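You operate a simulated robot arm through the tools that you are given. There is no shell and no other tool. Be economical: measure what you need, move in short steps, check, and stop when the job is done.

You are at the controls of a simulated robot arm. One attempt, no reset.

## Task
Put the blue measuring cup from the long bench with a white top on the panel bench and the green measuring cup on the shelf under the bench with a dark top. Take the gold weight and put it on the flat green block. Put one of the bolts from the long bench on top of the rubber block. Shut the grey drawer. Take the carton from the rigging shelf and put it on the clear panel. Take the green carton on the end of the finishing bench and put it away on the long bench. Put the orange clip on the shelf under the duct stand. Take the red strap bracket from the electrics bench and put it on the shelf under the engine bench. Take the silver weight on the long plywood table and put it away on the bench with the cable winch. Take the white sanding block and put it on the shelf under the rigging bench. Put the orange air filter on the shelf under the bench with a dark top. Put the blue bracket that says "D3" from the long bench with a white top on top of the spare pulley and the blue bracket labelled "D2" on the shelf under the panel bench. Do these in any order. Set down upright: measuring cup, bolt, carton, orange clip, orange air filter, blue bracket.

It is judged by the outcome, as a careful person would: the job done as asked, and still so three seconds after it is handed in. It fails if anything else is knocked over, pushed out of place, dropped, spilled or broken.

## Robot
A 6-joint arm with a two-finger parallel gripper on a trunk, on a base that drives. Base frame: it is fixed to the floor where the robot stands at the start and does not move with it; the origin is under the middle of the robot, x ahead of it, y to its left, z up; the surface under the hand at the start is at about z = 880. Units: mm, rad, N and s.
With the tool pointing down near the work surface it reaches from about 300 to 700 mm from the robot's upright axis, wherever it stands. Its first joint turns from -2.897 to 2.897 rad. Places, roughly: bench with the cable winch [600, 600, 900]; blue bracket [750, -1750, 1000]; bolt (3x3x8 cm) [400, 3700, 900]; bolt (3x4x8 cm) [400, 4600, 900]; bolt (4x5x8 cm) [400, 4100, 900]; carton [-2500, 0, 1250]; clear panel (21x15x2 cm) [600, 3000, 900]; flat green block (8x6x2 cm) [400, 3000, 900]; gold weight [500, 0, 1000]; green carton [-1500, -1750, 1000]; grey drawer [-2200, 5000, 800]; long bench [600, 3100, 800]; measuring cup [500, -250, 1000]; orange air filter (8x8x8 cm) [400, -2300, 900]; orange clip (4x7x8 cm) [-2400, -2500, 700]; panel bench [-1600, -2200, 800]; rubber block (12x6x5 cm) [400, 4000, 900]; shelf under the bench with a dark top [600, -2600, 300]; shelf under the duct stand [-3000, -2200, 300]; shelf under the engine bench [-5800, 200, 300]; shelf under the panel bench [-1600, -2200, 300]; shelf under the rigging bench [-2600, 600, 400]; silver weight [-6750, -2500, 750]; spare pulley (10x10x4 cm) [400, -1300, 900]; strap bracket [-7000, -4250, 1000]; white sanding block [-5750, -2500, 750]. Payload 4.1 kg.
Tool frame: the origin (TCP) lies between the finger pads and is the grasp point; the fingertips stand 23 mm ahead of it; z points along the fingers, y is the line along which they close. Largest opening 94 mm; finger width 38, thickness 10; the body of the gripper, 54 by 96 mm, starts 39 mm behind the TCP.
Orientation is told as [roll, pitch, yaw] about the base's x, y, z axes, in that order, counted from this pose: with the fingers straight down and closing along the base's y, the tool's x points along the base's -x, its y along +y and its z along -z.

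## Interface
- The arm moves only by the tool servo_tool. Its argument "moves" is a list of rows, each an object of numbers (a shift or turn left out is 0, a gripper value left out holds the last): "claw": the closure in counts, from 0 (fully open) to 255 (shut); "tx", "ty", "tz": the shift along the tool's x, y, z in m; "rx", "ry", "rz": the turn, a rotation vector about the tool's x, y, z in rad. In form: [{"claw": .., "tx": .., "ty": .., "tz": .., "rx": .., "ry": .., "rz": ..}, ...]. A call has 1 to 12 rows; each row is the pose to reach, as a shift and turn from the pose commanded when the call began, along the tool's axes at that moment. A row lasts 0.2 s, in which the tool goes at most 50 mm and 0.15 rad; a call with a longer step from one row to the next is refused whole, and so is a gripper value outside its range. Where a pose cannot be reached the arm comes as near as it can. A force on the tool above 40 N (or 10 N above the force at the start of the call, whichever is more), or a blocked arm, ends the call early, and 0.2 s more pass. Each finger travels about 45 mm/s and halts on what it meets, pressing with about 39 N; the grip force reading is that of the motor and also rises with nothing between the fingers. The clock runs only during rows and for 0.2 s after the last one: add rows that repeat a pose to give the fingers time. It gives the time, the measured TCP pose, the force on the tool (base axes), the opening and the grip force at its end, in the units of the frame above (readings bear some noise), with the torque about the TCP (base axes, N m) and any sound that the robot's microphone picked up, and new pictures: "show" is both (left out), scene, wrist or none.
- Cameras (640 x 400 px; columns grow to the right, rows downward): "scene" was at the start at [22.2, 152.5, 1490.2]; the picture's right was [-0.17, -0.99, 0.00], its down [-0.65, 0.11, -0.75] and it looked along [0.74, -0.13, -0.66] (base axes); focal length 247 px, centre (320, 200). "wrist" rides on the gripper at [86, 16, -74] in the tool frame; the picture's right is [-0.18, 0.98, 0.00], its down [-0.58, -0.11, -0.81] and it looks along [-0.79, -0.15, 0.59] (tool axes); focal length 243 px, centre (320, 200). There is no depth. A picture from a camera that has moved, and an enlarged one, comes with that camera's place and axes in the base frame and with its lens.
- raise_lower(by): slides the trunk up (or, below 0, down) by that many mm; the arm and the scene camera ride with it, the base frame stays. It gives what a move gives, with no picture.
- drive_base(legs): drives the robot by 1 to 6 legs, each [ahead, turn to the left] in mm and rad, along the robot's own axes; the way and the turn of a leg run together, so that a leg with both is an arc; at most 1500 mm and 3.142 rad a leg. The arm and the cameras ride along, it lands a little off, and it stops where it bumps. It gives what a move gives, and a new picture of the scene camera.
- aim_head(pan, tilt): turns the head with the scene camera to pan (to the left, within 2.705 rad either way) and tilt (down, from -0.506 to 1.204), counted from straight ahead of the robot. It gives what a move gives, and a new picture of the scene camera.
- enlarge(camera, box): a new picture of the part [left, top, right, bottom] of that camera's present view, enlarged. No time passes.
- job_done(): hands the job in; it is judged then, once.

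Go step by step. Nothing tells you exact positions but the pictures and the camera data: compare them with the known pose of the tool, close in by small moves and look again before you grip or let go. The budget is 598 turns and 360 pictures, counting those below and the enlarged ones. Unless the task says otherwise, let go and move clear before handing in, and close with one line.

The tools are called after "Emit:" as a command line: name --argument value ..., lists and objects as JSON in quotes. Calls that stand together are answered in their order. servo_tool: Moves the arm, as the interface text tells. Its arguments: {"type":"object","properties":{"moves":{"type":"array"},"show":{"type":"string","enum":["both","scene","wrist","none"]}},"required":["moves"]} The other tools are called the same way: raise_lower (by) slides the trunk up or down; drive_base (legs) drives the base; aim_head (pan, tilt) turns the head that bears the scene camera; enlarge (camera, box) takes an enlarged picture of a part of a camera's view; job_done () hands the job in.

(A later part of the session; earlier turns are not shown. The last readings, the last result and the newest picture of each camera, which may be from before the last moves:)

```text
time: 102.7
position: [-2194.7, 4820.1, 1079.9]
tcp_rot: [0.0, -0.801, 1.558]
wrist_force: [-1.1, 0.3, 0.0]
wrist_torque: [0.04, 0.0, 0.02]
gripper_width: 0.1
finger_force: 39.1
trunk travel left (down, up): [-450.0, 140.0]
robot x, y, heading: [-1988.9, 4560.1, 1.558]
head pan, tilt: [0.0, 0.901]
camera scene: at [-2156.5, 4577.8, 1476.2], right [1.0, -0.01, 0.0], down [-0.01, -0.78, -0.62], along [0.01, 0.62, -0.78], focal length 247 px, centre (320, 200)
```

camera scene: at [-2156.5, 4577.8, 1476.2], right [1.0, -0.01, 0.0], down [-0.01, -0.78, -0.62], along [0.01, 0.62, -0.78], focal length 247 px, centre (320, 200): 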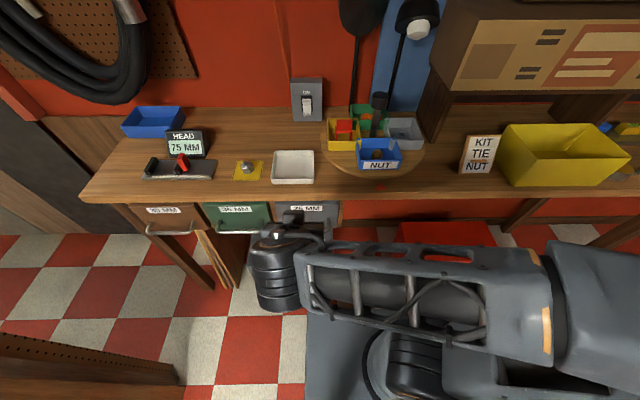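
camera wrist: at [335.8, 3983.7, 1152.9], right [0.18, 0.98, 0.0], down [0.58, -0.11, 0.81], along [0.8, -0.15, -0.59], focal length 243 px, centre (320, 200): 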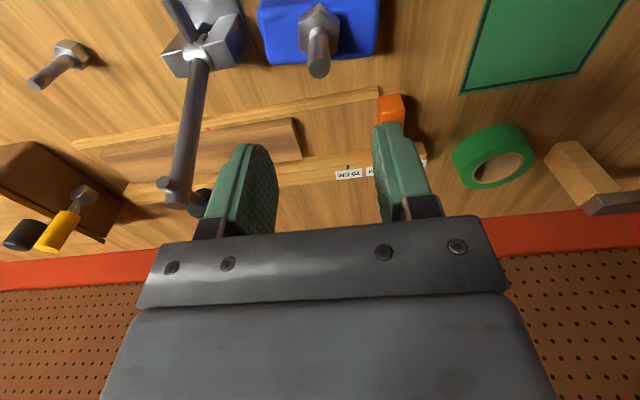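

The drawer is flush with its neighbours. I'll restore the tool to vertical, tuck, drive out of the corner and look toward the rigging area.

Emit:
servo_tool --moves '[{"tx": -0.02, "ty": -0.026, "ry": 0.13, "claw": 0}, {"tx": -0.04, "ty": -0.052, "ry": 0.27}, {"tx": -0.06, "ty": -0.078, "ry": 0.4}, {"tx": -0.08, "ty": -0.104, "ry": 0.53}, {"tx": -0.1, "ty": -0.13, "ry": 0.67}, {"tx": -0.117, "ty": -0.155, "tz": -0.002, "ry": 0.8}]' --show "none"

Emit:
drive_base --legs '[[0, -1.91], [1300, 0], [0, -1.221]]'

Emit:
aim_head --pan 0.3 --tilt 0.25

Emit:
aim_head --pan -0.7 --tilt 0.25

```text
time: 104.1
position: [-2036.7, 4899.1, 1163.0]
tcp_rot: [0.0, 0.0, 1.555]
wrist_force: [0.4, 0.1, 0.5]
wrist_torque: [0.01, 0.02, 0.02]
gripper_width: 94.0
finger_force: 0.1
trunk travel left (down, up): [-450.0, 140.0]
robot x, y, heading: [-1990.3, 4562.0, 1.561]
head pan, tilt: [0.0, 0.901]
```

```text
time: 118.3
position: [-724.0, 3780.7, 1163.5]
tcp_rot: [0.0, -0.001, -1.571]
wrist_force: [-1.1, -0.5, 0.4]
wrist_torque: [-0.02, 0.01, -0.03]
gripper_width: 94.0
finger_force: 0.1
trunk travel left (down, up): [-450.0, 140.0]
robot x, y, heading: [-775.0, 4121.8, -1.569]
head pan, tilt: [0.0, 0.901]
camera scene: at [-610.6, 4104.8, 1476.2], right [-1.0, -0.01, 0.0], down [0.0, 0.78, -0.62], along [0.0, -0.62, -0.78], focal length 247 px, centre (320, 200)
```

scene: 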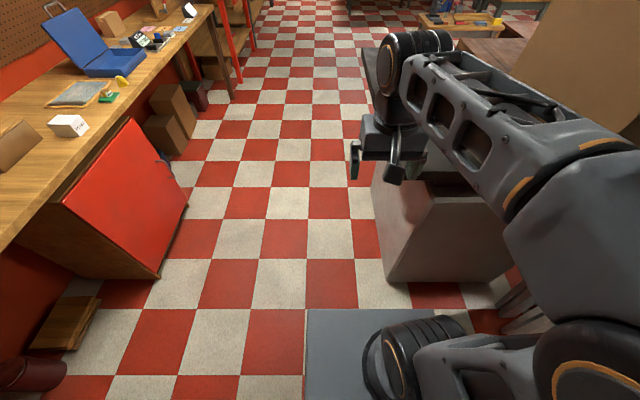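

```text
time: 119.3
position: [-723.4, 3781.1, 1163.8]
tcp_rot: [0.001, -0.001, -1.569]
wrist_force: [0.9, -0.3, -0.3]
wrist_torque: [-0.04, -0.02, 0.01]
gripper_width: 93.6
finger_force: 0.0
trunk travel left (down, up): [-450.0, 140.0]
robot x, y, heading: [-775.8, 4117.1, -1.566]
head pan, tilt: [0.3, 0.25]
camera scene: at [-582.9, 4091.2, 1533.1], right [-0.95, -0.3, 0.0], down [-0.07, 0.24, -0.97], along [0.29, -0.92, -0.25], focal length 247 px, centre (320, 200)
```

scene: 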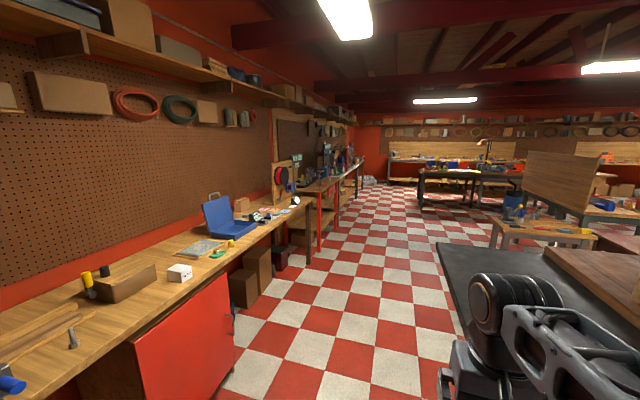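

```text
time: 120.6
position: [-722.8, 3781.6, 1163.8]
tcp_rot: [0.0, -0.002, -1.568]
wrist_force: [-0.3, -0.2, 0.2]
wrist_torque: [0.0, 0.02, -0.02]
gripper_width: 93.8
finger_force: 0.1
trunk travel left (down, up): [-450.0, 140.0]
robot x, y, heading: [-776.6, 4115.1, -1.566]
head pan, tilt: [-0.7, 0.25]
camera scene: at [-670.6, 4108.5, 1533.2], right [-0.77, 0.64, 0.0], down [0.16, 0.19, -0.97], along [-0.62, -0.74, -0.25], focal length 247 px, centre (320, 200)
```

scene: 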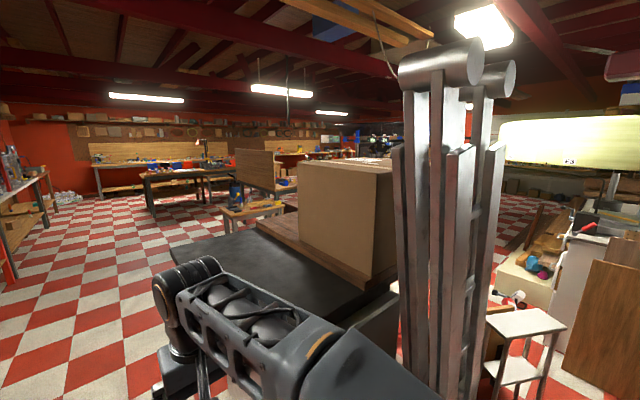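

The lane beside the island is free at x≈-350. I'll drive down it to about y=1000 and look west toward the rigging bench.

Emit:
drive_base --legs '[[0, 0.6], [750, 0], [0, -0.605], [1300, 0], [1200, 0]]'

Emit:
aim_head --pan -1.4 --tilt 0.25

Emit:
aim_head --pan -0.4 --tilt 0.25

```text
time: 139.7
position: [-296.1, 681.6, 1164.0]
tcp_rot: [-0.002, -0.001, -1.581]
wrist_force: [-1.3, 0.1, -0.2]
wrist_torque: [0.02, -0.01, 0.03]
gripper_width: 94.0
finger_force: 0.1
trunk travel left (down, up): [-450.0, 140.0]
robot x, y, heading: [-343.6, 1020.0, -1.575]
head pan, tilt: [-0.7, 0.25]
camera scene: at [-240.6, 1009.2, 1533.2], right [-0.76, 0.65, 0.0], down [0.16, 0.19, -0.97], along [-0.63, -0.74, -0.25], focal length 247 px, centre (320, 200)
```

scene: 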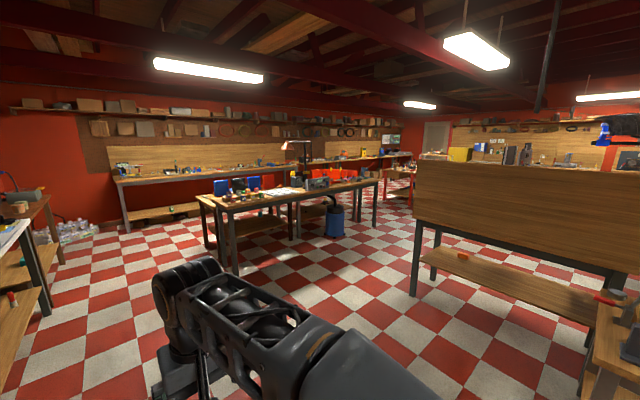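

```text
time: 140.8
position: [-296.3, 682.0, 1163.7]
tcp_rot: [-0.001, 0.0, -1.579]
wrist_force: [-0.6, -0.5, -0.5]
wrist_torque: [-0.01, 0.02, 0.0]
gripper_width: 93.7
finger_force: 0.0
trunk travel left (down, up): [-450.0, 140.0]
robot x, y, heading: [-345.1, 1022.9, -1.57]
head pan, tilt: [-1.4, 0.25]
camera scene: at [-272.1, 1064.9, 1533.2], right [-0.17, 0.99, 0.0], down [0.24, 0.04, -0.97], along [-0.96, -0.16, -0.25], focal length 247 px, centre (320, 200)
```

scene: 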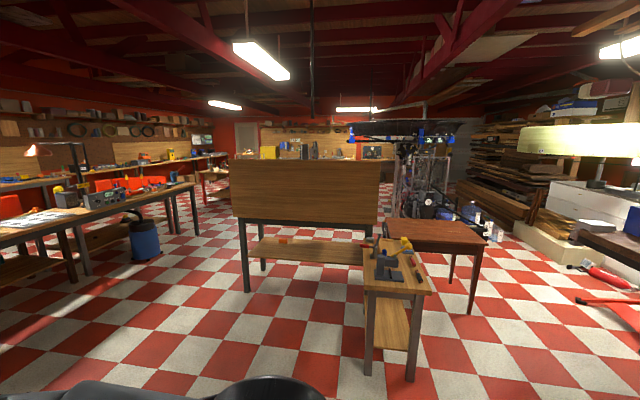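

```text
time: 142.0
position: [-296.1, 682.0, 1163.0]
tcp_rot: [0.0, -0.001, -1.58]
wrist_force: [-0.5, -0.2, 0.9]
wrist_torque: [-0.01, -0.02, 0.0]
gripper_width: 94.4
finger_force: 0.0
trunk travel left (down, up): [-450.0, 140.0]
robot x, y, heading: [-342.7, 1019.3, -1.58]
head pan, tilt: [-0.4, 0.25]
camera scene: at [-216.9, 994.6, 1533.2], right [-0.92, 0.39, 0.0], down [0.1, 0.23, -0.97], along [-0.38, -0.89, -0.25], focal length 247 px, centre (320, 200)
```

scene: 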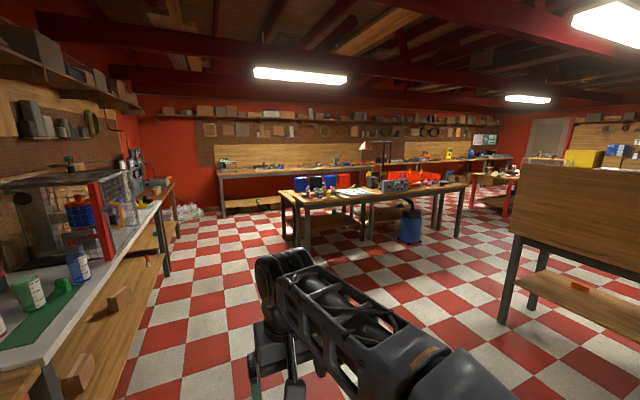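

The rigging bench's back panel is about x=-2300, with cartons seen on a shelf behind it. I'll enlarge that and the bench surroundings.

Emit:
raise_lower --by 140

Emit:
aim_head --pan -1.2 --tilt 0.25

Emit:
enlarge --camera "scene" --box '[230, 100, 470, 250]'

```text
time: 143.7
position: [-296.6, 682.0, 1303.5]
tcp_rot: [-0.001, -0.002, -1.58]
wrist_force: [0.5, 0.1, -0.1]
wrist_torque: [-0.02, -0.02, -0.02]
gripper_width: 94.0
finger_force: 0.1
trunk travel left (down, up): [-590.0, 0.0]
robot x, y, heading: [-344.5, 1018.8, -1.576]
head pan, tilt: [-0.4, 0.25]
```

```text
time: 144.8
position: [-297.2, 683.4, 1303.6]
tcp_rot: [-0.002, -0.002, -1.579]
wrist_force: [-0.1, -0.5, -0.3]
wrist_torque: [0.0, -0.01, 0.01]
gripper_width: 94.1
finger_force: 0.0
trunk travel left (down, up): [-590.0, 0.0]
robot x, y, heading: [-347.2, 1020.2, -1.576]
head pan, tilt: [-1.201, 0.25]
camera scene: at [-267.2, 1047.0, 1673.2], right [-0.36, 0.93, 0.0], down [0.23, 0.09, -0.97], along [-0.91, -0.35, -0.25], focal length 247 px, centre (320, 200)
```

scene: 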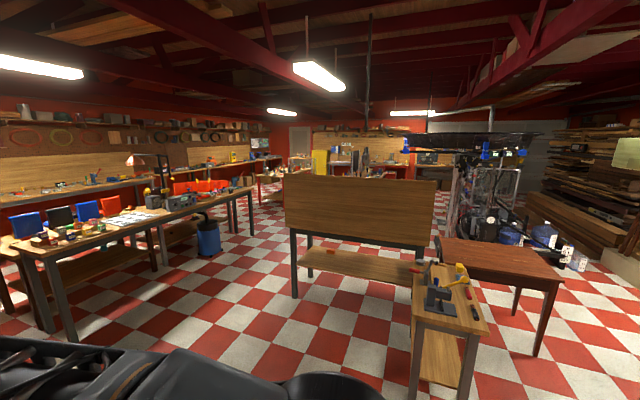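

```text
2.67 times, centred on (350, 175) of scene
camera zoom: at [-267.2, 1047.0, 1673.2], right [-0.36, 0.93, 0.0], down [0.23, 0.09, -0.97], along [-0.91, -0.35, -0.25], focal length 659 px, centre (240, 267)
```

zoom: 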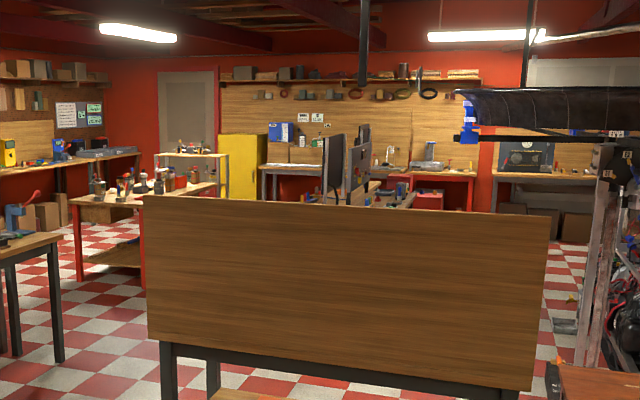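

The carton must be on the far (west) side of that panel. I'll drive round the south end of the rigging bench and look from the west.

Emit:
raise_lower --by -140

Emit:
drive_base --legs '[[0, -0.648], [1115, 0], [1115, 0], [0, -0.917], [1450, 0]]'

Emit:
aim_head --pan -2.0 --tilt 0.3

```text
time: 146.5
position: [-295.7, 681.7, 1162.0]
tcp_rot: [-0.001, -0.003, -1.578]
wrist_force: [-0.2, 0.5, 0.1]
wrist_torque: [-0.01, 0.0, 0.02]
gripper_width: 94.0
finger_force: 0.0
trunk travel left (down, up): [-450.0, 140.0]
robot x, y, heading: [-347.8, 1019.2, -1.572]
head pan, tilt: [-1.201, 0.25]
```

```text
time: 168.1
position: [-3426.0, -871.2, 1163.0]
tcp_rot: [-0.001, -0.001, -3.086]
wrist_force: [-1.0, 0.1, 0.5]
wrist_torque: [0.02, 0.0, 0.02]
gripper_width: 94.2
finger_force: 0.0
trunk travel left (down, up): [-450.0, 140.0]
robot x, y, heading: [-3089.5, -803.0, -3.08]
head pan, tilt: [-1.201, 0.25]
camera scene: at [-3060.2, -877.2, 1533.2], right [0.91, 0.42, 0.0], down [0.1, -0.22, -0.97], along [-0.4, 0.88, -0.25], focal length 247 px, centre (320, 200)
```

scene: 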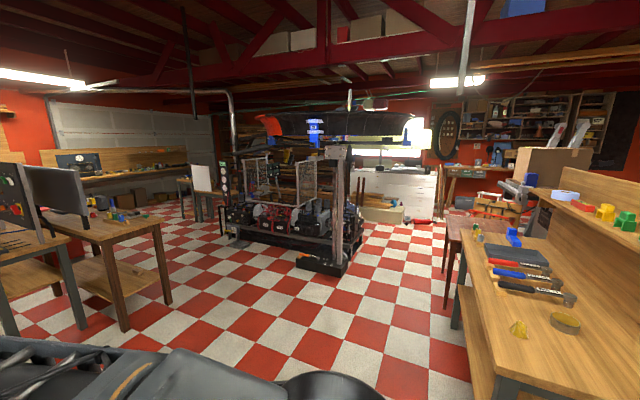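

```text
time: 169.2
position: [-3426.0, -872.7, 1163.1]
tcp_rot: [0.0, -0.001, -3.086]
wrist_force: [0.3, -0.1, -1.2]
wrist_torque: [0.0, 0.01, 0.0]
gripper_width: 94.1
finger_force: 0.1
trunk travel left (down, up): [-450.0, 140.0]
robot x, y, heading: [-3090.0, -799.5, -3.086]
head pan, tilt: [-2.0, 0.3]
camera scene: at [-2987.6, -875.1, 1528.5], right [0.93, -0.36, 0.0], down [-0.11, -0.28, -0.96], along [0.34, 0.89, -0.3], focal length 247 px, centre (320, 200)
```

scene: 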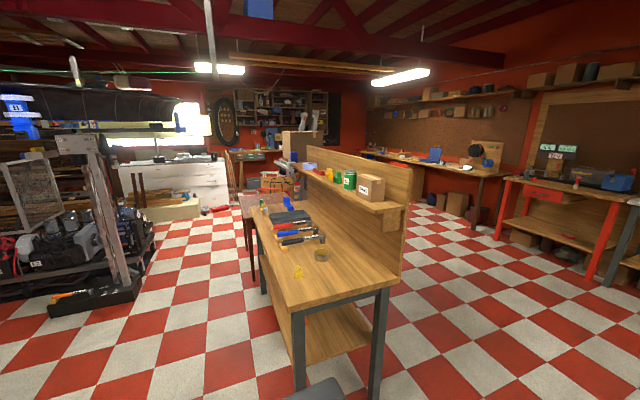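

Emit:
enlarge --camera "scene" --box '[280, 150, 440, 250]'

```text
4.00 times, centred on (360, 200) of scene
camera zoom: at [-2987.6, -875.1, 1528.5], right [0.93, -0.36, 0.0], down [-0.11, -0.28, -0.96], along [0.34, 0.89, -0.3], focal length 989 px, centre (160, 200)
```

zoom: 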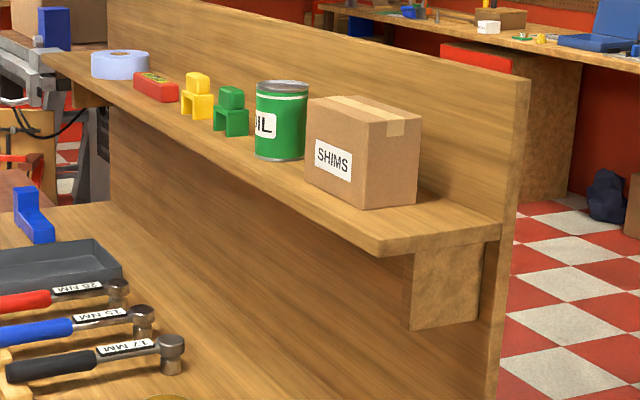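

The carton "SHIMS" is at the near end of the shelf, about (-2390, 20), with an oil can beside it. I'll back up alongside, face +y, and raise the trunk.

Emit:
drive_base --legs '[[-700, 0], [0, -1.626], [150, 0]]'

Emit:
raise_lower --by 140

Emit:
aim_head --pan -0.2 --tilt 0.55

```text
time: 177.9
position: [-2457.5, -272.7, 1162.8]
tcp_rot: [0.0, -0.001, 1.578]
wrist_force: [-0.3, 0.0, 1.5]
wrist_torque: [-0.01, 0.02, -0.03]
gripper_width: 94.0
finger_force: 0.0
trunk travel left (down, up): [-450.0, 140.0]
robot x, y, heading: [-2397.8, -609.5, 1.58]
head pan, tilt: [-2.0, 0.3]
camera scene: at [-2482.4, -710.0, 1528.5], right [-0.41, -0.91, 0.0], down [-0.27, 0.12, -0.96], along [0.87, -0.39, -0.3], focal length 247 px, centre (320, 200)
```

scene: 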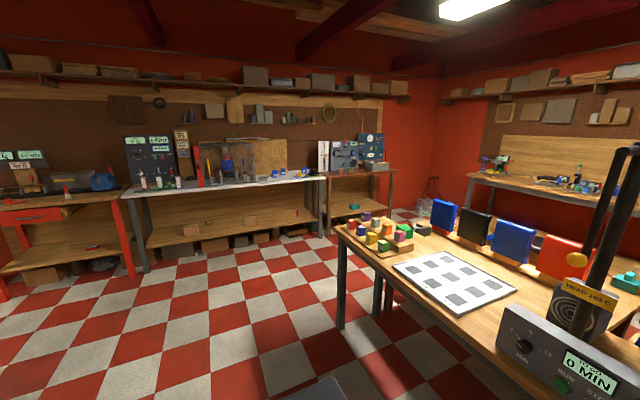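

```text
time: 179.6
position: [-2457.4, -273.4, 1302.9]
tcp_rot: [-0.002, -0.001, 1.579]
wrist_force: [-0.3, -0.6, 0.0]
wrist_torque: [0.0, 0.03, 0.01]
gripper_width: 94.0
finger_force: 0.0
trunk travel left (down, up): [-590.0, 0.0]
robot x, y, heading: [-2397.5, -613.1, 1.582]
head pan, tilt: [-2.0, 0.3]
```

```text
time: 181.4
position: [-2457.1, -272.4, 1302.4]
tcp_rot: [-0.001, -0.002, 1.578]
wrist_force: [0.0, 0.6, -0.4]
wrist_torque: [-0.01, 0.0, -0.01]
gripper_width: 94.0
finger_force: 0.1
trunk travel left (down, up): [-590.0, 0.0]
robot x, y, heading: [-2402.1, -608.5, 1.581]
head pan, tilt: [-0.201, 0.55]
camera scene: at [-2550.6, -584.2, 1645.5], right [0.98, -0.19, 0.0], down [-0.1, -0.51, -0.85], along [0.16, 0.84, -0.52], focal length 247 px, centre (320, 200)
```

scene: 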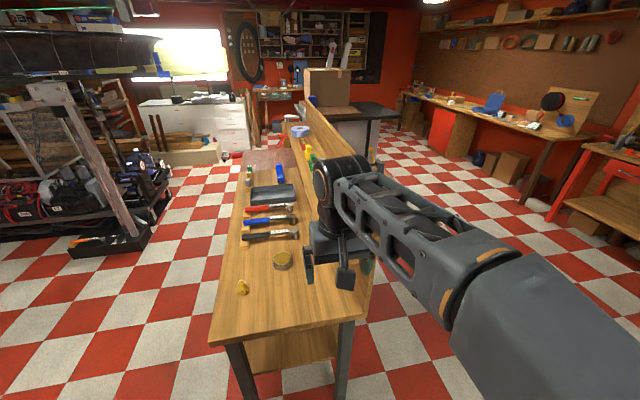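

The arm hides the carton from the head camera. I'll use the wrist camera.

Emit:
servo_tool --moves '[{"tz": 0.0}]' --show "wrist"

```text
time: 181.8
position: [-2457.2, -271.9, 1301.9]
tcp_rot: [0.001, -0.001, 1.579]
wrist_force: [0.1, 0.2, -0.1]
wrist_torque: [0.0, 0.01, 0.0]
gripper_width: 94.1
finger_force: 0.0
trunk travel left (down, up): [-590.0, 0.0]
robot x, y, heading: [-2404.5, -611.6, 1.582]
head pan, tilt: [-0.201, 0.55]
camera wrist: at [-2472.3, -359.4, 1377.8], right [-0.98, 0.18, 0.0], down [0.1, 0.58, 0.81], along [0.14, 0.79, -0.59], focal length 243 px, centre (320, 200)
```

wrist: 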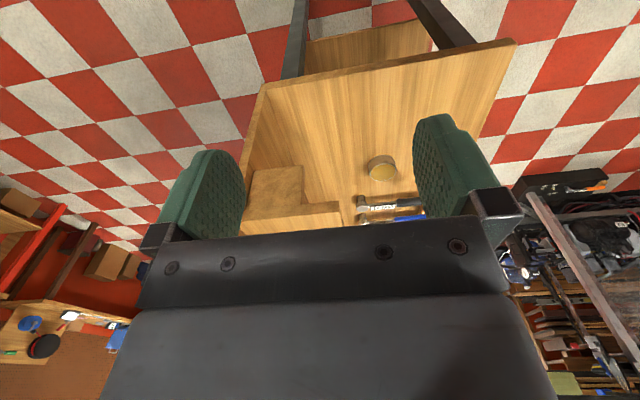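

Emit:
servo_tool --moves '[{"tz": -0.04, "ty": -0.02}, {"tz": -0.08, "ty": -0.04}, {"tz": -0.12, "ty": -0.06}, {"tz": -0.15, "ty": -0.06}, {"tz": -0.15, "ty": -0.06}]' --show "both"

```text
time: 183.0
position: [-2397.9, -270.6, 1455.3]
tcp_rot: [0.0, -0.002, 1.579]
wrist_force: [-0.6, 0.1, -0.3]
wrist_torque: [0.0, 0.0, 0.0]
gripper_width: 93.9
finger_force: 0.2
trunk travel left (down, up): [-590.0, 0.0]
robot x, y, heading: [-2400.6, -612.3, 1.579]
head pan, tilt: [-0.201, 0.55]
camera scene: at [-2550.6, -584.3, 1645.5], right [0.98, -0.19, 0.0], down [-0.1, -0.51, -0.85], along [0.16, 0.84, -0.52], focal length 247 px, centre (320, 200)
camera wrist: at [-2413.8, -357.8, 1529.0], right [-0.98, 0.18, 0.0], down [0.1, 0.58, 0.81], along [0.14, 0.79, -0.59], focal length 243 px, centre (320, 200)
```

scene: 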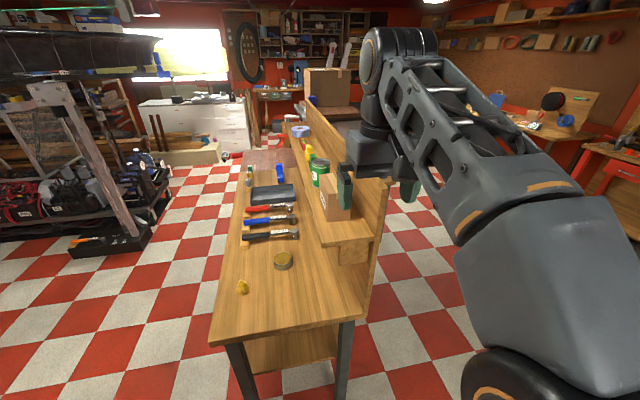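
wrist: 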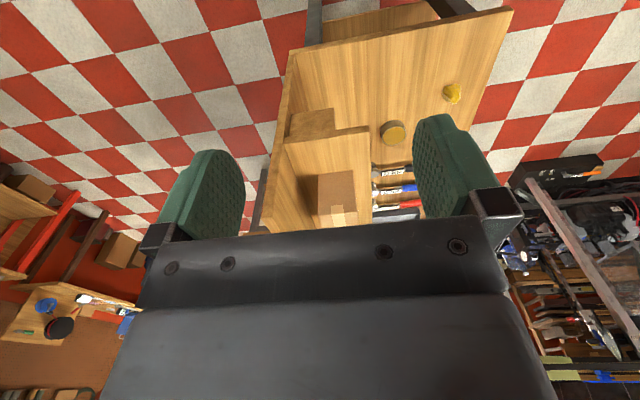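

The carton is about 70×110×80 mm with centre near (-2390, 50), shelf at z≈1205, yawed about 0.1. I'll drive 90 mm closer, then move the hand above it.

Emit:
drive_base --legs '[[90, 0]]'

Emit:
servo_tool --moves '[{"tx": -0.04, "rz": -0.05}, {"tx": -0.08, "rz": -0.1}, {"tx": -0.12, "rz": -0.1}, {"tx": -0.15, "rz": -0.1}, {"tx": -0.15, "rz": -0.1}]' --show "both"

```text
time: 184.1
position: [-2399.5, -180.2, 1452.7]
tcp_rot: [-0.001, 0.0, 1.575]
wrist_force: [-0.4, 0.4, 0.2]
wrist_torque: [-0.02, 0.01, 0.02]
gripper_width: 93.9
finger_force: 0.1
trunk travel left (down, up): [-590.0, 0.0]
robot x, y, heading: [-2397.5, -516.4, 1.583]
head pan, tilt: [-0.201, 0.55]
camera scene: at [-2551.5, -493.3, 1645.5], right [0.98, -0.19, 0.0], down [-0.1, -0.51, -0.85], along [0.16, 0.84, -0.52], focal length 247 px, centre (320, 200)
```

scene: 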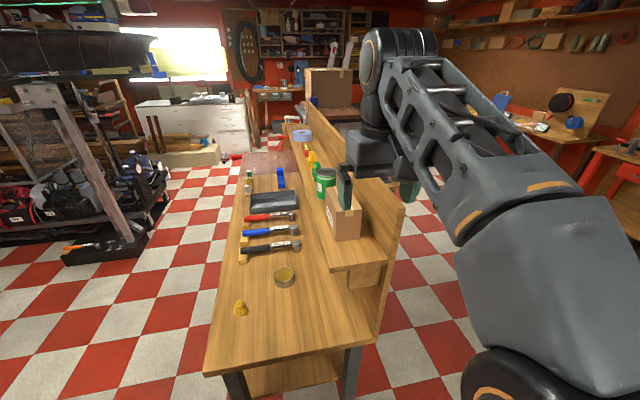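

```text
time: 185.3
position: [-2400.7, -35.8, 1444.9]
tcp_rot: [0.0, -0.005, 1.676]
wrist_force: [-0.2, 1.0, 0.7]
wrist_torque: [0.0, 0.01, -0.02]
gripper_width: 94.0
finger_force: 0.0
out of reach, approached as far as the arm can: row 4, 5
trunk travel left (down, up): [-590.0, 0.0]
robot x, y, heading: [-2404.7, -521.2, 1.581]
head pan, tilt: [-0.201, 0.55]
camera scene: at [-2551.5, -495.2, 1645.5], right [0.98, -0.19, 0.0], down [-0.1, -0.51, -0.85], along [0.16, 0.84, -0.52], focal length 247 px, centre (320, 200)
camera wrist: at [-2407.9, -124.3, 1517.9], right [-1.0, 0.08, 0.0], down [0.05, 0.59, 0.81], along [0.06, 0.81, -0.59], focal length 243 px, centre (320, 200)
```

scene: 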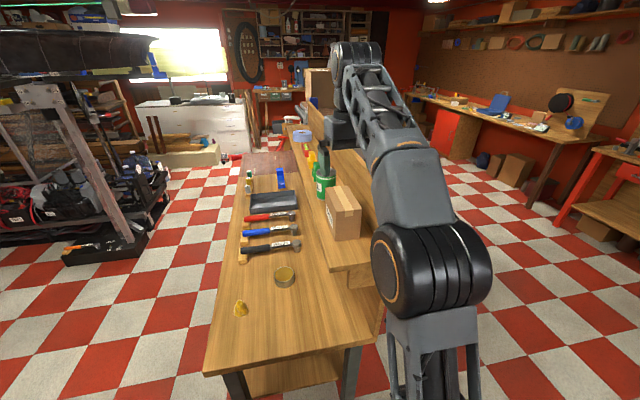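
wrist: 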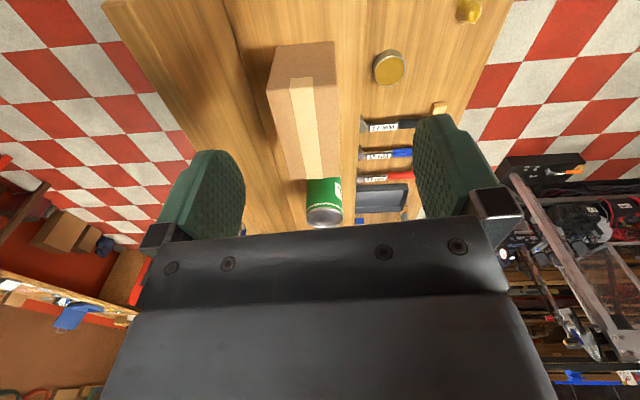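

Carton: ~72 wide × 130 long, centre ≈(-2382, 60), nearly aligned. I'll square the tool, come lower and centre over it.

Emit:
servo_tool --moves '[{"tz": 0.04, "ty": -0.008, "rz": 0.03}, {"tz": 0.08, "tx": -0.01, "ty": -0.016, "rz": 0.06}, {"tz": 0.095, "tx": -0.035, "ty": -0.024, "rz": 0.075}, {"tz": 0.095, "tx": -0.052, "ty": -0.024, "rz": 0.075}, {"tz": 0.095, "tx": -0.052, "ty": -0.024, "rz": 0.075}]' --show "wrist"

```text
time: 186.5
position: [-2383.4, 15.5, 1349.6]
tcp_rot: [-0.001, -0.001, 1.603]
wrist_force: [0.6, 0.3, 0.0]
wrist_torque: [0.0, -0.01, 0.03]
gripper_width: 94.1
finger_force: 0.0
trunk travel left (down, up): [-590.0, 0.0]
robot x, y, heading: [-2401.6, -519.4, 1.578]
head pan, tilt: [-0.201, 0.55]
camera wrist: at [-2396.5, -70.1, 1423.7], right [-0.99, 0.15, 0.0], down [0.09, 0.58, 0.81], along [0.12, 0.8, -0.59], focal length 243 px, centre (320, 200)
```

wrist: 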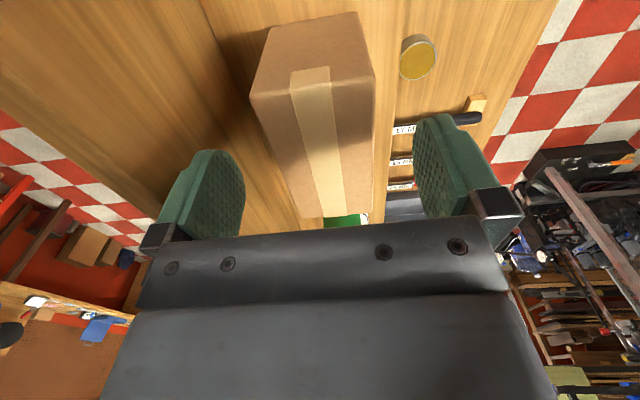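

Carton spans x -2416…-2344 and y 0…142. I'll descend over it and grip.

Emit:
servo_tool --moves '[{"tx": -0.02, "ty": -0.0047, "tz": 0.02, "rz": 0.03}, {"tx": -0.039, "ty": -0.0047, "tz": 0.03, "rz": 0.03}, {"tx": -0.039, "ty": -0.0047, "tz": 0.06, "rz": 0.03}, {"tx": -0.039, "ty": -0.0047, "tz": 0.088, "rz": 0.03}, {"tx": -0.039, "ty": -0.0047, "tz": 0.088, "rz": 0.03, "claw": 255}, {"tx": -0.039, "ty": -0.0047, "tz": 0.088, "rz": 0.03}, {"tx": -0.039, "ty": -0.0047, "tz": 0.088, "rz": 0.03}, {"tx": -0.039, "ty": -0.0047, "tz": 0.088, "rz": 0.03}]' --show "both"

```text
time: 188.3
position: [-2377.6, 56.0, 1260.9]
tcp_rot: [-0.001, -0.001, 1.573]
wrist_force: [-1.6, -0.9, 0.4]
wrist_torque: [0.12, 0.11, 0.07]
gripper_width: 69.8
finger_force: 39.1
trunk travel left (down, up): [-590.0, 0.0]
robot x, y, heading: [-2402.2, -520.8, 1.582]
head pan, tilt: [-0.201, 0.55]
camera scene: at [-2551.6, -495.3, 1645.5], right [0.98, -0.19, 0.0], down [-0.1, -0.51, -0.85], along [0.16, 0.84, -0.52], focal length 247 px, centre (320, 200)
camera wrist: at [-2393.1, -30.2, 1335.7], right [-0.98, 0.18, 0.0], down [0.11, 0.58, 0.81], along [0.15, 0.79, -0.59], focal length 243 px, centre (320, 200)
```

scene: 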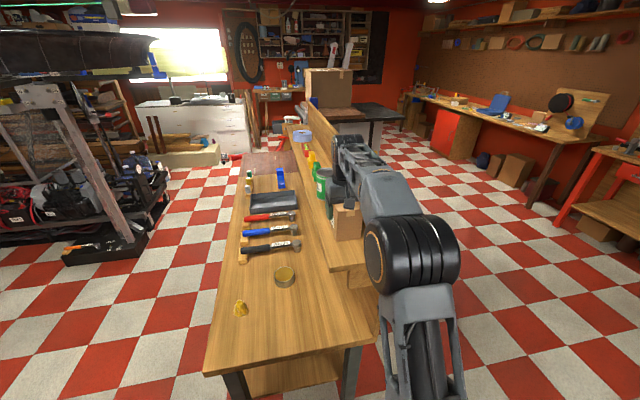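
wrist: 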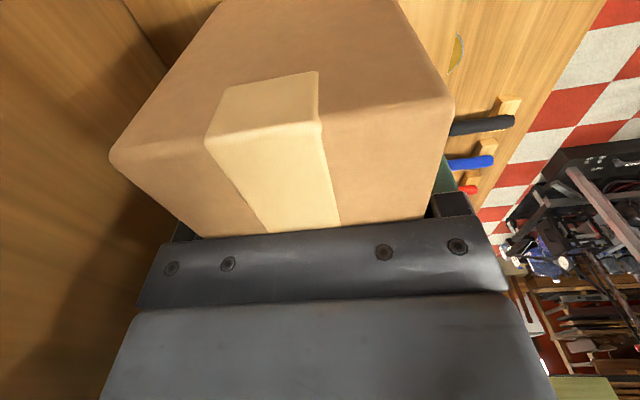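

The carton is gripped at 70 mm. I'll lift it, pull it in, and drive back to the long bench.

Emit:
servo_tool --moves '[{"tz": -0.03}, {"tz": -0.07}, {"tz": -0.1}, {"tz": -0.1, "tx": 0.04}, {"tz": -0.1, "tx": 0.09}, {"tz": -0.1, "tx": 0.14}, {"tz": -0.1, "tx": 0.19}, {"tz": -0.1, "tx": 0.22}]' --show "none"

Emit:
drive_base --legs '[[-250, 0], [0, -0.865], [1363, 0], [1363, 0], [0, 0.854], [950, 0]]'

Emit:
aim_head --pan 0.0 --tilt 0.7

```text
time: 190.1
position: [-2378.3, -163.7, 1362.9]
tcp_rot: [-0.001, -0.003, 1.571]
wrist_force: [0.8, 0.8, -0.6]
wrist_torque: [0.02, 0.0, 0.02]
gripper_width: 69.8
finger_force: 39.1
trunk travel left (down, up): [-590.0, 0.0]
robot x, y, heading: [-2401.8, -524.7, 1.583]
head pan, tilt: [-0.201, 0.55]
```

```text
time: 213.7
position: [-327.2, 2312.8, 1363.7]
tcp_rot: [0.001, 0.0, 1.574]
wrist_force: [-0.2, 0.0, -1.8]
wrist_torque: [-0.04, 0.03, -0.04]
gripper_width: 70.1
finger_force: 39.3
trunk travel left (down, up): [-590.0, 0.0]
robot x, y, heading: [-350.9, 1953.5, 1.582]
head pan, tilt: [-0.201, 0.55]
camera scene: at [-501.5, 1980.3, 1645.5], right [0.98, -0.19, 0.0], down [-0.1, -0.51, -0.85], along [0.16, 0.84, -0.52], focal length 247 px, centre (320, 200)
```

scene: 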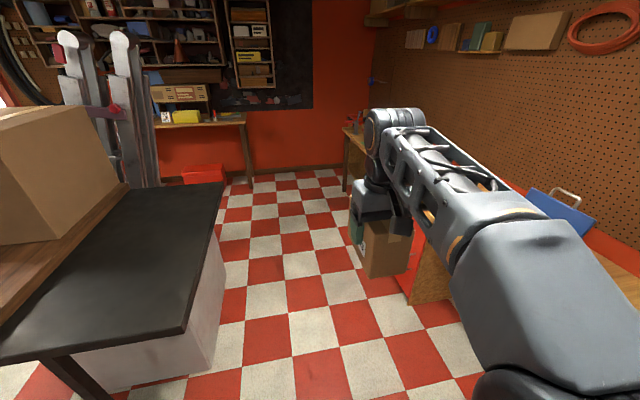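

```text
time: 214.4
position: [-328.3, 2312.3, 1363.6]
tcp_rot: [0.001, -0.001, 1.572]
wrist_force: [0.2, -0.8, -2.4]
wrist_torque: [-0.01, -0.01, 0.0]
gripper_width: 70.0
finger_force: 38.8
trunk travel left (down, up): [-590.0, 0.0]
robot x, y, heading: [-352.6, 1954.5, 1.58]
head pan, tilt: [0.0, 0.7]
camera scene: at [-519.3, 1976.8, 1632.4], right [1.0, 0.01, 0.0], down [0.01, -0.64, -0.77], along [-0.01, 0.77, -0.64], focal length 247 px, centre (320, 200)
```

scene: 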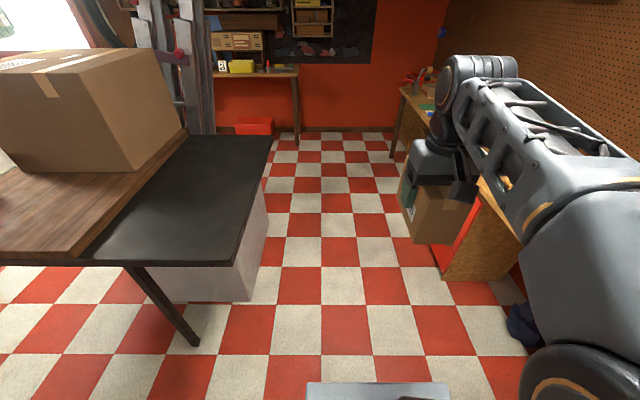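

Emit:
drive_base --legs '[[990, 0], [0, -1.58], [280, 0]]'

Emit:
servo_tool --moves '[{"tz": 0.0}]' --show "wrist"

```text
time: 224.9
position: [272.6, 2950.2, 1362.6]
tcp_rot: [0.0, 0.001, 0.045]
wrist_force: [-0.5, -0.9, -2.0]
wrist_torque: [0.05, 0.03, 0.0]
gripper_width: 69.9
finger_force: 38.8
trunk travel left (down, up): [-590.0, 0.0]
robot x, y, heading: [-91.1, 2957.8, 0.055]
head pan, tilt: [0.0, 0.7]
camera scene: at [-72.3, 3126.7, 1632.4], right [0.05, -1.0, 0.0], down [-0.64, -0.03, -0.76], along [0.76, 0.04, -0.64], focal length 247 px, centre (320, 200)
```

scene: 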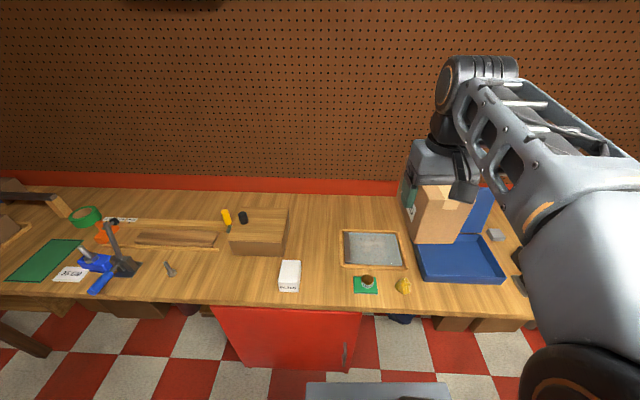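

```text
time: 225.3
position: [271.9, 2952.1, 1363.0]
tcp_rot: [-0.001, 0.001, 0.046]
wrist_force: [-0.8, 0.3, -2.2]
wrist_torque: [0.03, -0.01, 0.02]
gripper_width: 69.8
finger_force: 39.4
trunk travel left (down, up): [-590.0, 0.0]
robot x, y, heading: [-89.8, 2959.6, 0.05]
head pan, tilt: [0.0, 0.7]
camera wrist: at [184.1, 2963.1, 1437.6], right [0.14, 0.99, 0.0], down [0.59, -0.08, 0.81], along [0.8, -0.11, -0.59], focal length 243 px, centre (320, 200)
```

wrist: 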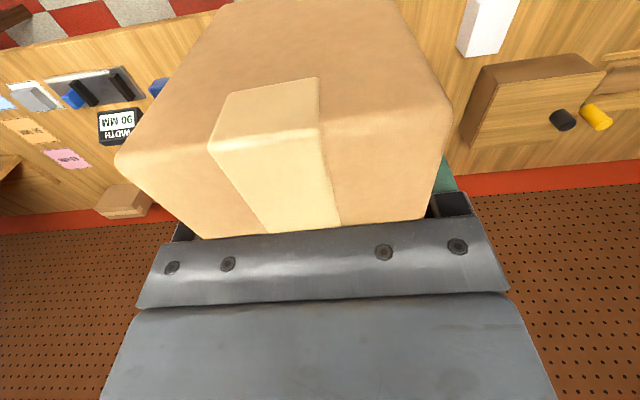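

The clear panel centre is about (561, 2950), long side along y. I'll turn the carton a quarter turn so it fits lengthwise, then lower the trunk.

Emit:
servo_tool --moves '[{"rz": 0.147}, {"rz": 0.294}, {"rz": 0.441}, {"rz": 0.588}, {"rz": 0.735}, {"rz": 0.882}, {"rz": 1.029}, {"rz": 1.176}, {"rz": 1.323}, {"rz": 1.47}, {"rz": 1.617}, {"rz": 1.617}]' --show "none"

Emit:
raise_lower --by -140

```text
time: 227.9
position: [271.5, 2950.8, 1363.0]
tcp_rot: [0.0, 0.001, -1.574]
wrist_force: [-0.3, -0.1, -2.2]
wrist_torque: [0.01, 0.04, 0.0]
gripper_width: 70.2
finger_force: 39.0
trunk travel left (down, up): [-590.0, 0.0]
robot x, y, heading: [-85.8, 2960.0, 0.051]
head pan, tilt: [0.0, 0.7]
```

```text
time: 229.6
position: [270.6, 2951.4, 1223.5]
tcp_rot: [0.0, -0.001, -1.571]
wrist_force: [-0.6, -0.2, -2.4]
wrist_torque: [0.01, -0.02, 0.03]
gripper_width: 69.8
finger_force: 39.3
trunk travel left (down, up): [-450.0, 140.0]
robot x, y, heading: [-83.1, 2957.2, 0.056]
head pan, tilt: [0.0, 0.7]
```

Emit:
servo_tool --moves '[{"ty": 0.045, "tx": 0.005}, {"ty": 0.09, "tx": 0.01}, {"ty": 0.135, "tx": 0.014, "tz": 0.01}, {"ty": 0.175, "tx": 0.014, "tz": 0.03}, {"ty": 0.21, "tx": 0.014, "tz": 0.06}, {"ty": 0.245, "tx": 0.014, "tz": 0.09}, {"ty": 0.275, "tx": 0.014, "tz": 0.13}, {"ty": 0.29, "tx": 0.014, "tz": 0.17}, {"ty": 0.29, "tx": 0.014, "tz": 0.21}, {"ty": 0.29, "tx": 0.014, "tz": 0.21}]' --show "both"

```text
time: 231.8
position: [562.8, 2965.3, 1013.7]
tcp_rot: [0.001, -0.001, -1.572]
wrist_force: [-0.2, -0.4, -2.5]
wrist_torque: [0.01, 0.01, 0.03]
gripper_width: 69.6
finger_force: 39.0
trunk travel left (down, up): [-450.0, 140.0]
robot x, y, heading: [-91.6, 2956.1, 0.054]
head pan, tilt: [0.0, 0.7]
camera scene: at [-73.0, 3126.6, 1492.4], right [0.05, -1.0, 0.0], down [-0.64, -0.03, -0.76], along [0.76, 0.04, -0.64], focal length 247 px, centre (320, 200)
camera wrist: at [579.7, 3051.7, 1087.9], right [0.98, -0.18, 0.0], down [-0.11, -0.58, 0.81], along [-0.15, -0.79, -0.59], focal length 243 px, centre (320, 200)
```

scene: 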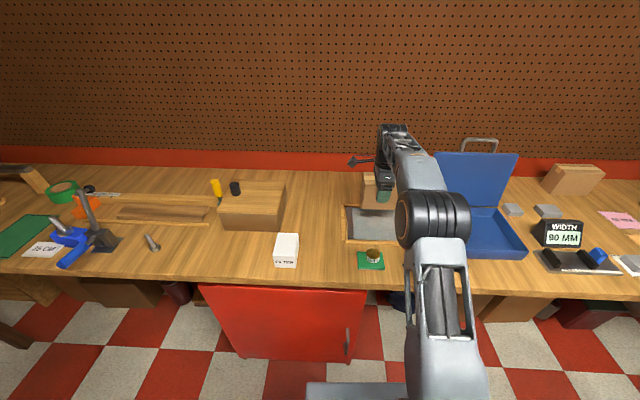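
wrist: 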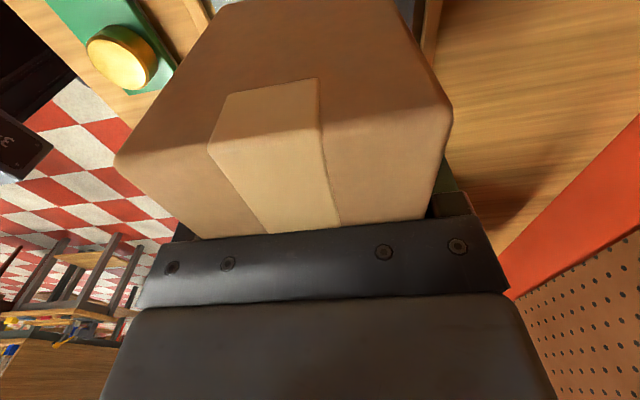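

The carton is centred over the panel. I'll lower it until it touches.

Emit:
servo_tool --moves '[{"tz": 0.04}, {"tz": 0.075}, {"tz": 0.085}, {"tz": 0.089}, {"tz": 0.093}, {"tz": 0.097}, {"tz": 0.101}, {"tz": 0.105}, {"tz": 0.109}]' --show "scene"

```text
time: 233.3
position: [562.0, 2964.6, 924.4]
tcp_rot: [0.017, -0.001, -1.57]
wrist_force: [-1.2, -0.2, 14.2]
wrist_torque: [-0.02, 0.68, -0.05]
gripper_width: 69.6
finger_force: 39.0
trunk travel left (down, up): [-450.0, 140.0]
robot x, y, heading: [-87.5, 2957.4, 0.057]
head pan, tilt: [0.0, 0.7]
stopped in row 7: the force on the tool passed its limit at 44 N (the readings are from after the stop); the commanded pose is now the measured one
camera scene: at [-75.3, 3126.6, 1492.3], right [0.05, -1.0, 0.0], down [-0.64, -0.04, -0.77], along [0.76, 0.04, -0.64], focal length 247 px, centre (320, 200)
```

scene: 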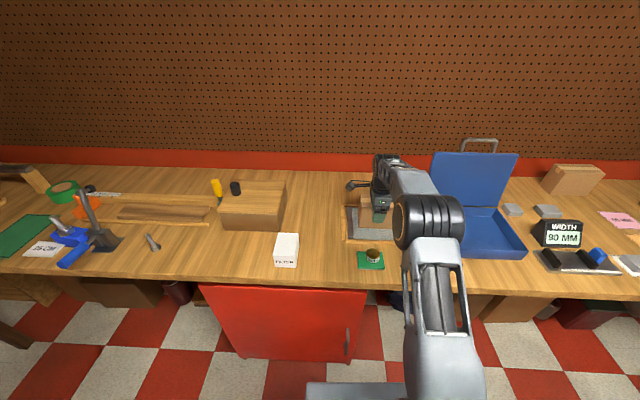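

Emit:
servo_tool --moves '[{"tz": -0.002, "claw": 60}, {"tz": -0.002, "claw": 30}, {"tz": -0.002, "claw": 0}, {"tz": -0.002}, {"tz": -0.04}, {"tz": -0.09}, {"tz": -0.14}, {"tz": -0.18}, {"tz": -0.18, "tx": 0.04}]' --show "both"

```text
time: 235.3
position: [561.3, 3005.2, 1101.1]
tcp_rot: [0.015, -0.002, -1.57]
wrist_force: [-0.2, 0.0, 0.3]
wrist_torque: [0.01, 0.0, 0.01]
gripper_width: 94.1
finger_force: 0.1
trunk travel left (down, up): [-450.0, 140.0]
robot x, y, heading: [-86.9, 2956.9, 0.054]
head pan, tilt: [0.0, 0.7]
camera scene: at [-73.6, 3126.7, 1492.4], right [0.06, -1.0, 0.0], down [-0.64, -0.04, -0.76], along [0.76, 0.04, -0.64], focal length 247 px, centre (320, 200)
camera wrist: at [576.5, 3091.5, 1175.7], right [0.98, -0.18, 0.01], down [-0.12, -0.58, 0.81], along [-0.14, -0.79, -0.59], focal length 243 px, centre (320, 200)
```

scene: 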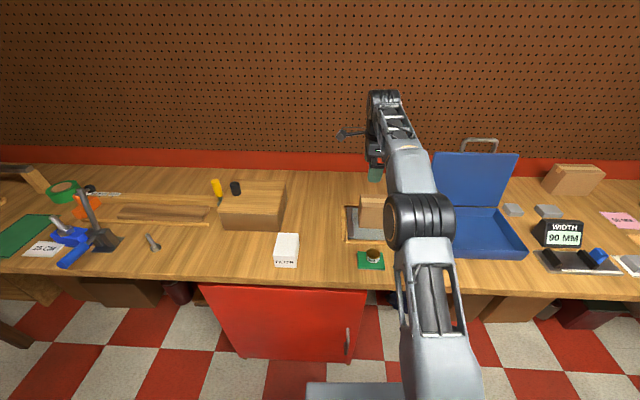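
wrist: 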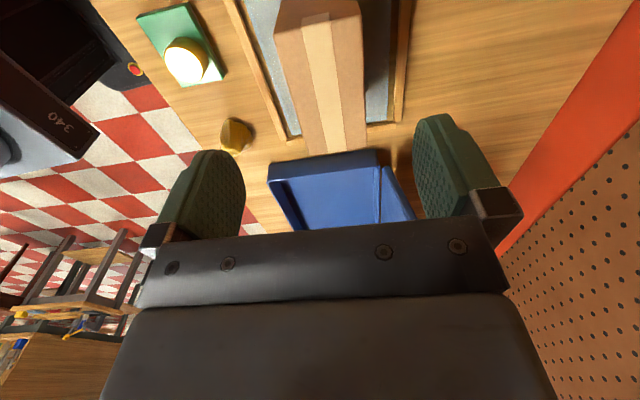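

The carton sits within the panel. I'll retract, straighten the wrist and drive to the cups.

Emit:
servo_tool --moves '[{"ty": -0.04, "tz": -0.03}, {"ty": -0.08, "tz": -0.06, "rz": -0.14}, {"ty": -0.12, "tz": -0.06, "rz": -0.28}, {"ty": -0.16, "tz": -0.06, "rz": -0.42}, {"ty": -0.2, "tz": -0.06, "rz": -0.56}, {"ty": -0.24, "tz": -0.06, "rz": -0.7}, {"ty": -0.28, "tx": -0.02, "tz": -0.06, "rz": -0.84}, {"ty": -0.3, "tx": -0.05, "tz": -0.06, "rz": -0.98}, {"ty": -0.31, "tx": -0.07, "tz": -0.06, "rz": -1.12}, {"ty": -0.31, "tx": -0.09, "tz": -0.06, "rz": -1.26}, {"ty": -0.31, "tx": -0.09, "tz": -0.06, "rz": -1.4}, {"ty": -0.31, "tx": -0.09, "tz": -0.06, "rz": -1.54}]' --show "none"

Emit:
drive_base --legs '[[-260, 0], [0, -1.625], [1500, 0], [1500, 0], [100, 0], [0, 1.571]]'

Emit:
aim_head --pan -0.1 --tilt 0.6

```text
time: 237.9
position: [248.4, 2915.5, 1155.2]
tcp_rot: [-0.001, -0.014, -0.03]
wrist_force: [0.6, 0.0, 0.3]
wrist_torque: [-0.01, -0.01, -0.02]
gripper_width: 94.1
finger_force: 0.1
trunk travel left (down, up): [-450.0, 140.0]
robot x, y, heading: [-85.4, 2961.0, 0.055]
head pan, tilt: [0.0, 0.7]
```

```text
time: 262.1
position: [55.8, -195.6, 1155.4]
tcp_rot: [0.0, -0.015, -0.102]
wrist_force: [0.5, 0.0, 0.0]
wrist_torque: [-0.01, 0.04, 0.02]
gripper_width: 93.9
finger_force: 0.0
trunk travel left (down, up): [-450.0, 140.0]
robot x, y, heading: [-279.4, -127.6, -0.017]
head pan, tilt: [0.0, 0.7]
camera scene: at [-250.8, 38.1, 1492.4], right [-0.02, -1.0, 0.0], down [-0.64, 0.01, -0.76], along [0.76, -0.01, -0.64], focal length 247 px, centre (320, 200)
```

scene: 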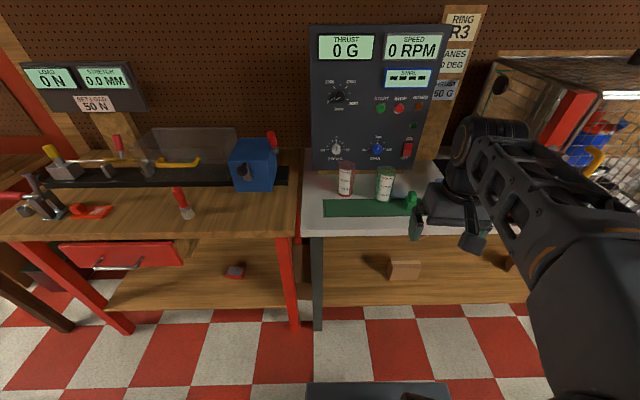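

```text
time: 262.8
position: [57.1, -195.7, 1155.5]
tcp_rot: [0.0, -0.017, -0.101]
wrist_force: [-0.2, 0.1, 0.6]
wrist_torque: [0.02, 0.0, 0.0]
gripper_width: 94.0
finger_force: 0.0
trunk travel left (down, up): [-450.0, 140.0]
robot x, y, heading: [-274.7, -131.2, -0.014]
head pan, tilt: [-0.099, 0.6]
camera scene: at [-247.9, 29.2, 1501.0], right [-0.11, -0.99, 0.0], down [-0.56, 0.06, -0.82], along [0.82, -0.09, -0.57], focal length 247 px, centre (320, 200)
```

scene: 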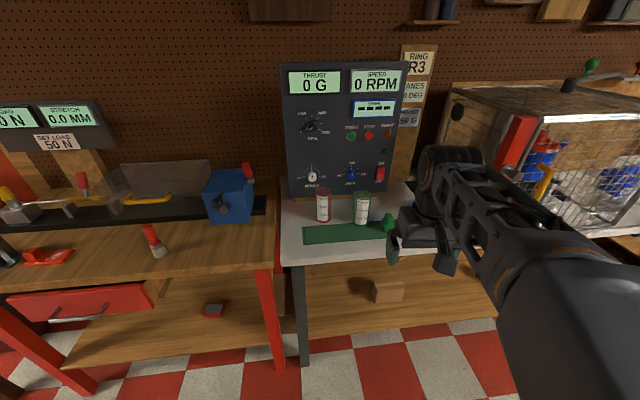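

The blue cup, hidden by the arm, should be near (400, -350). I'll shift the base over in front of it.

Emit:
drive_base --legs '[[0, -1.1], [220, 0], [0, 1.114], [90, 0]]'

Emit:
servo_tool --moves '[{"ry": -0.015}]' --show "wrist"

```text
time: 270.8
position: [241.9, -392.0, 1156.4]
tcp_rot: [0.0, -0.012, -0.095]
wrist_force: [-1.0, -0.3, -0.8]
wrist_torque: [-0.01, 0.0, -0.03]
gripper_width: 94.1
finger_force: 0.0
trunk travel left (down, up): [-450.0, 140.0]
robot x, y, heading: [-94.9, -325.5, -0.004]
head pan, tilt: [-0.099, 0.6]
camera scene: at [-65.1, -169.4, 1501.0], right [-0.11, -0.99, 0.0], down [-0.56, 0.06, -0.82], along [0.82, -0.09, -0.57], focal length 247 px, centre (320, 200)
```

scene: 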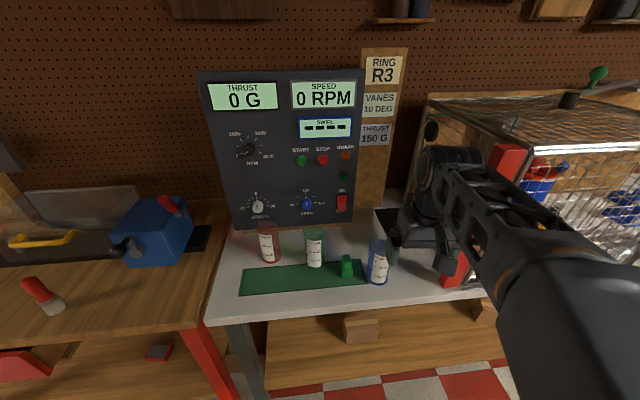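

```text
time: 271.2
position: [240.1, -392.3, 1154.8]
tcp_rot: [-0.001, -0.029, -0.094]
wrist_force: [-0.1, -0.5, -0.2]
wrist_torque: [0.0, 0.0, -0.01]
gripper_width: 94.0
finger_force: 0.0
trunk travel left (down, up): [-450.0, 140.0]
robot x, y, heading: [-92.9, -324.7, -0.01]
head pan, tilt: [-0.099, 0.6]
camera wrist: at [154.1, -367.7, 1227.6], right [0.28, 0.96, 0.01], down [0.55, -0.16, 0.82], along [0.79, -0.22, -0.57], focal length 243 px, centre (320, 200)
```

wrist: 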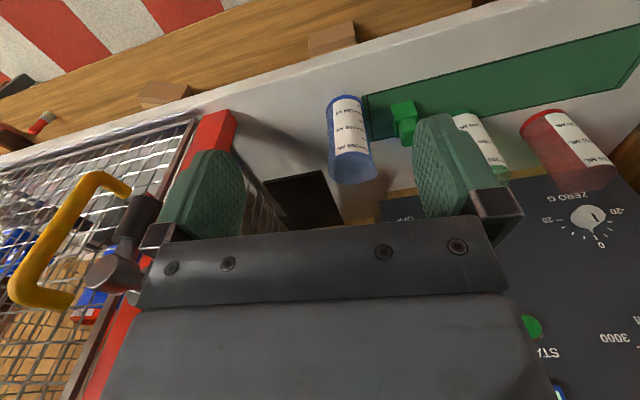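

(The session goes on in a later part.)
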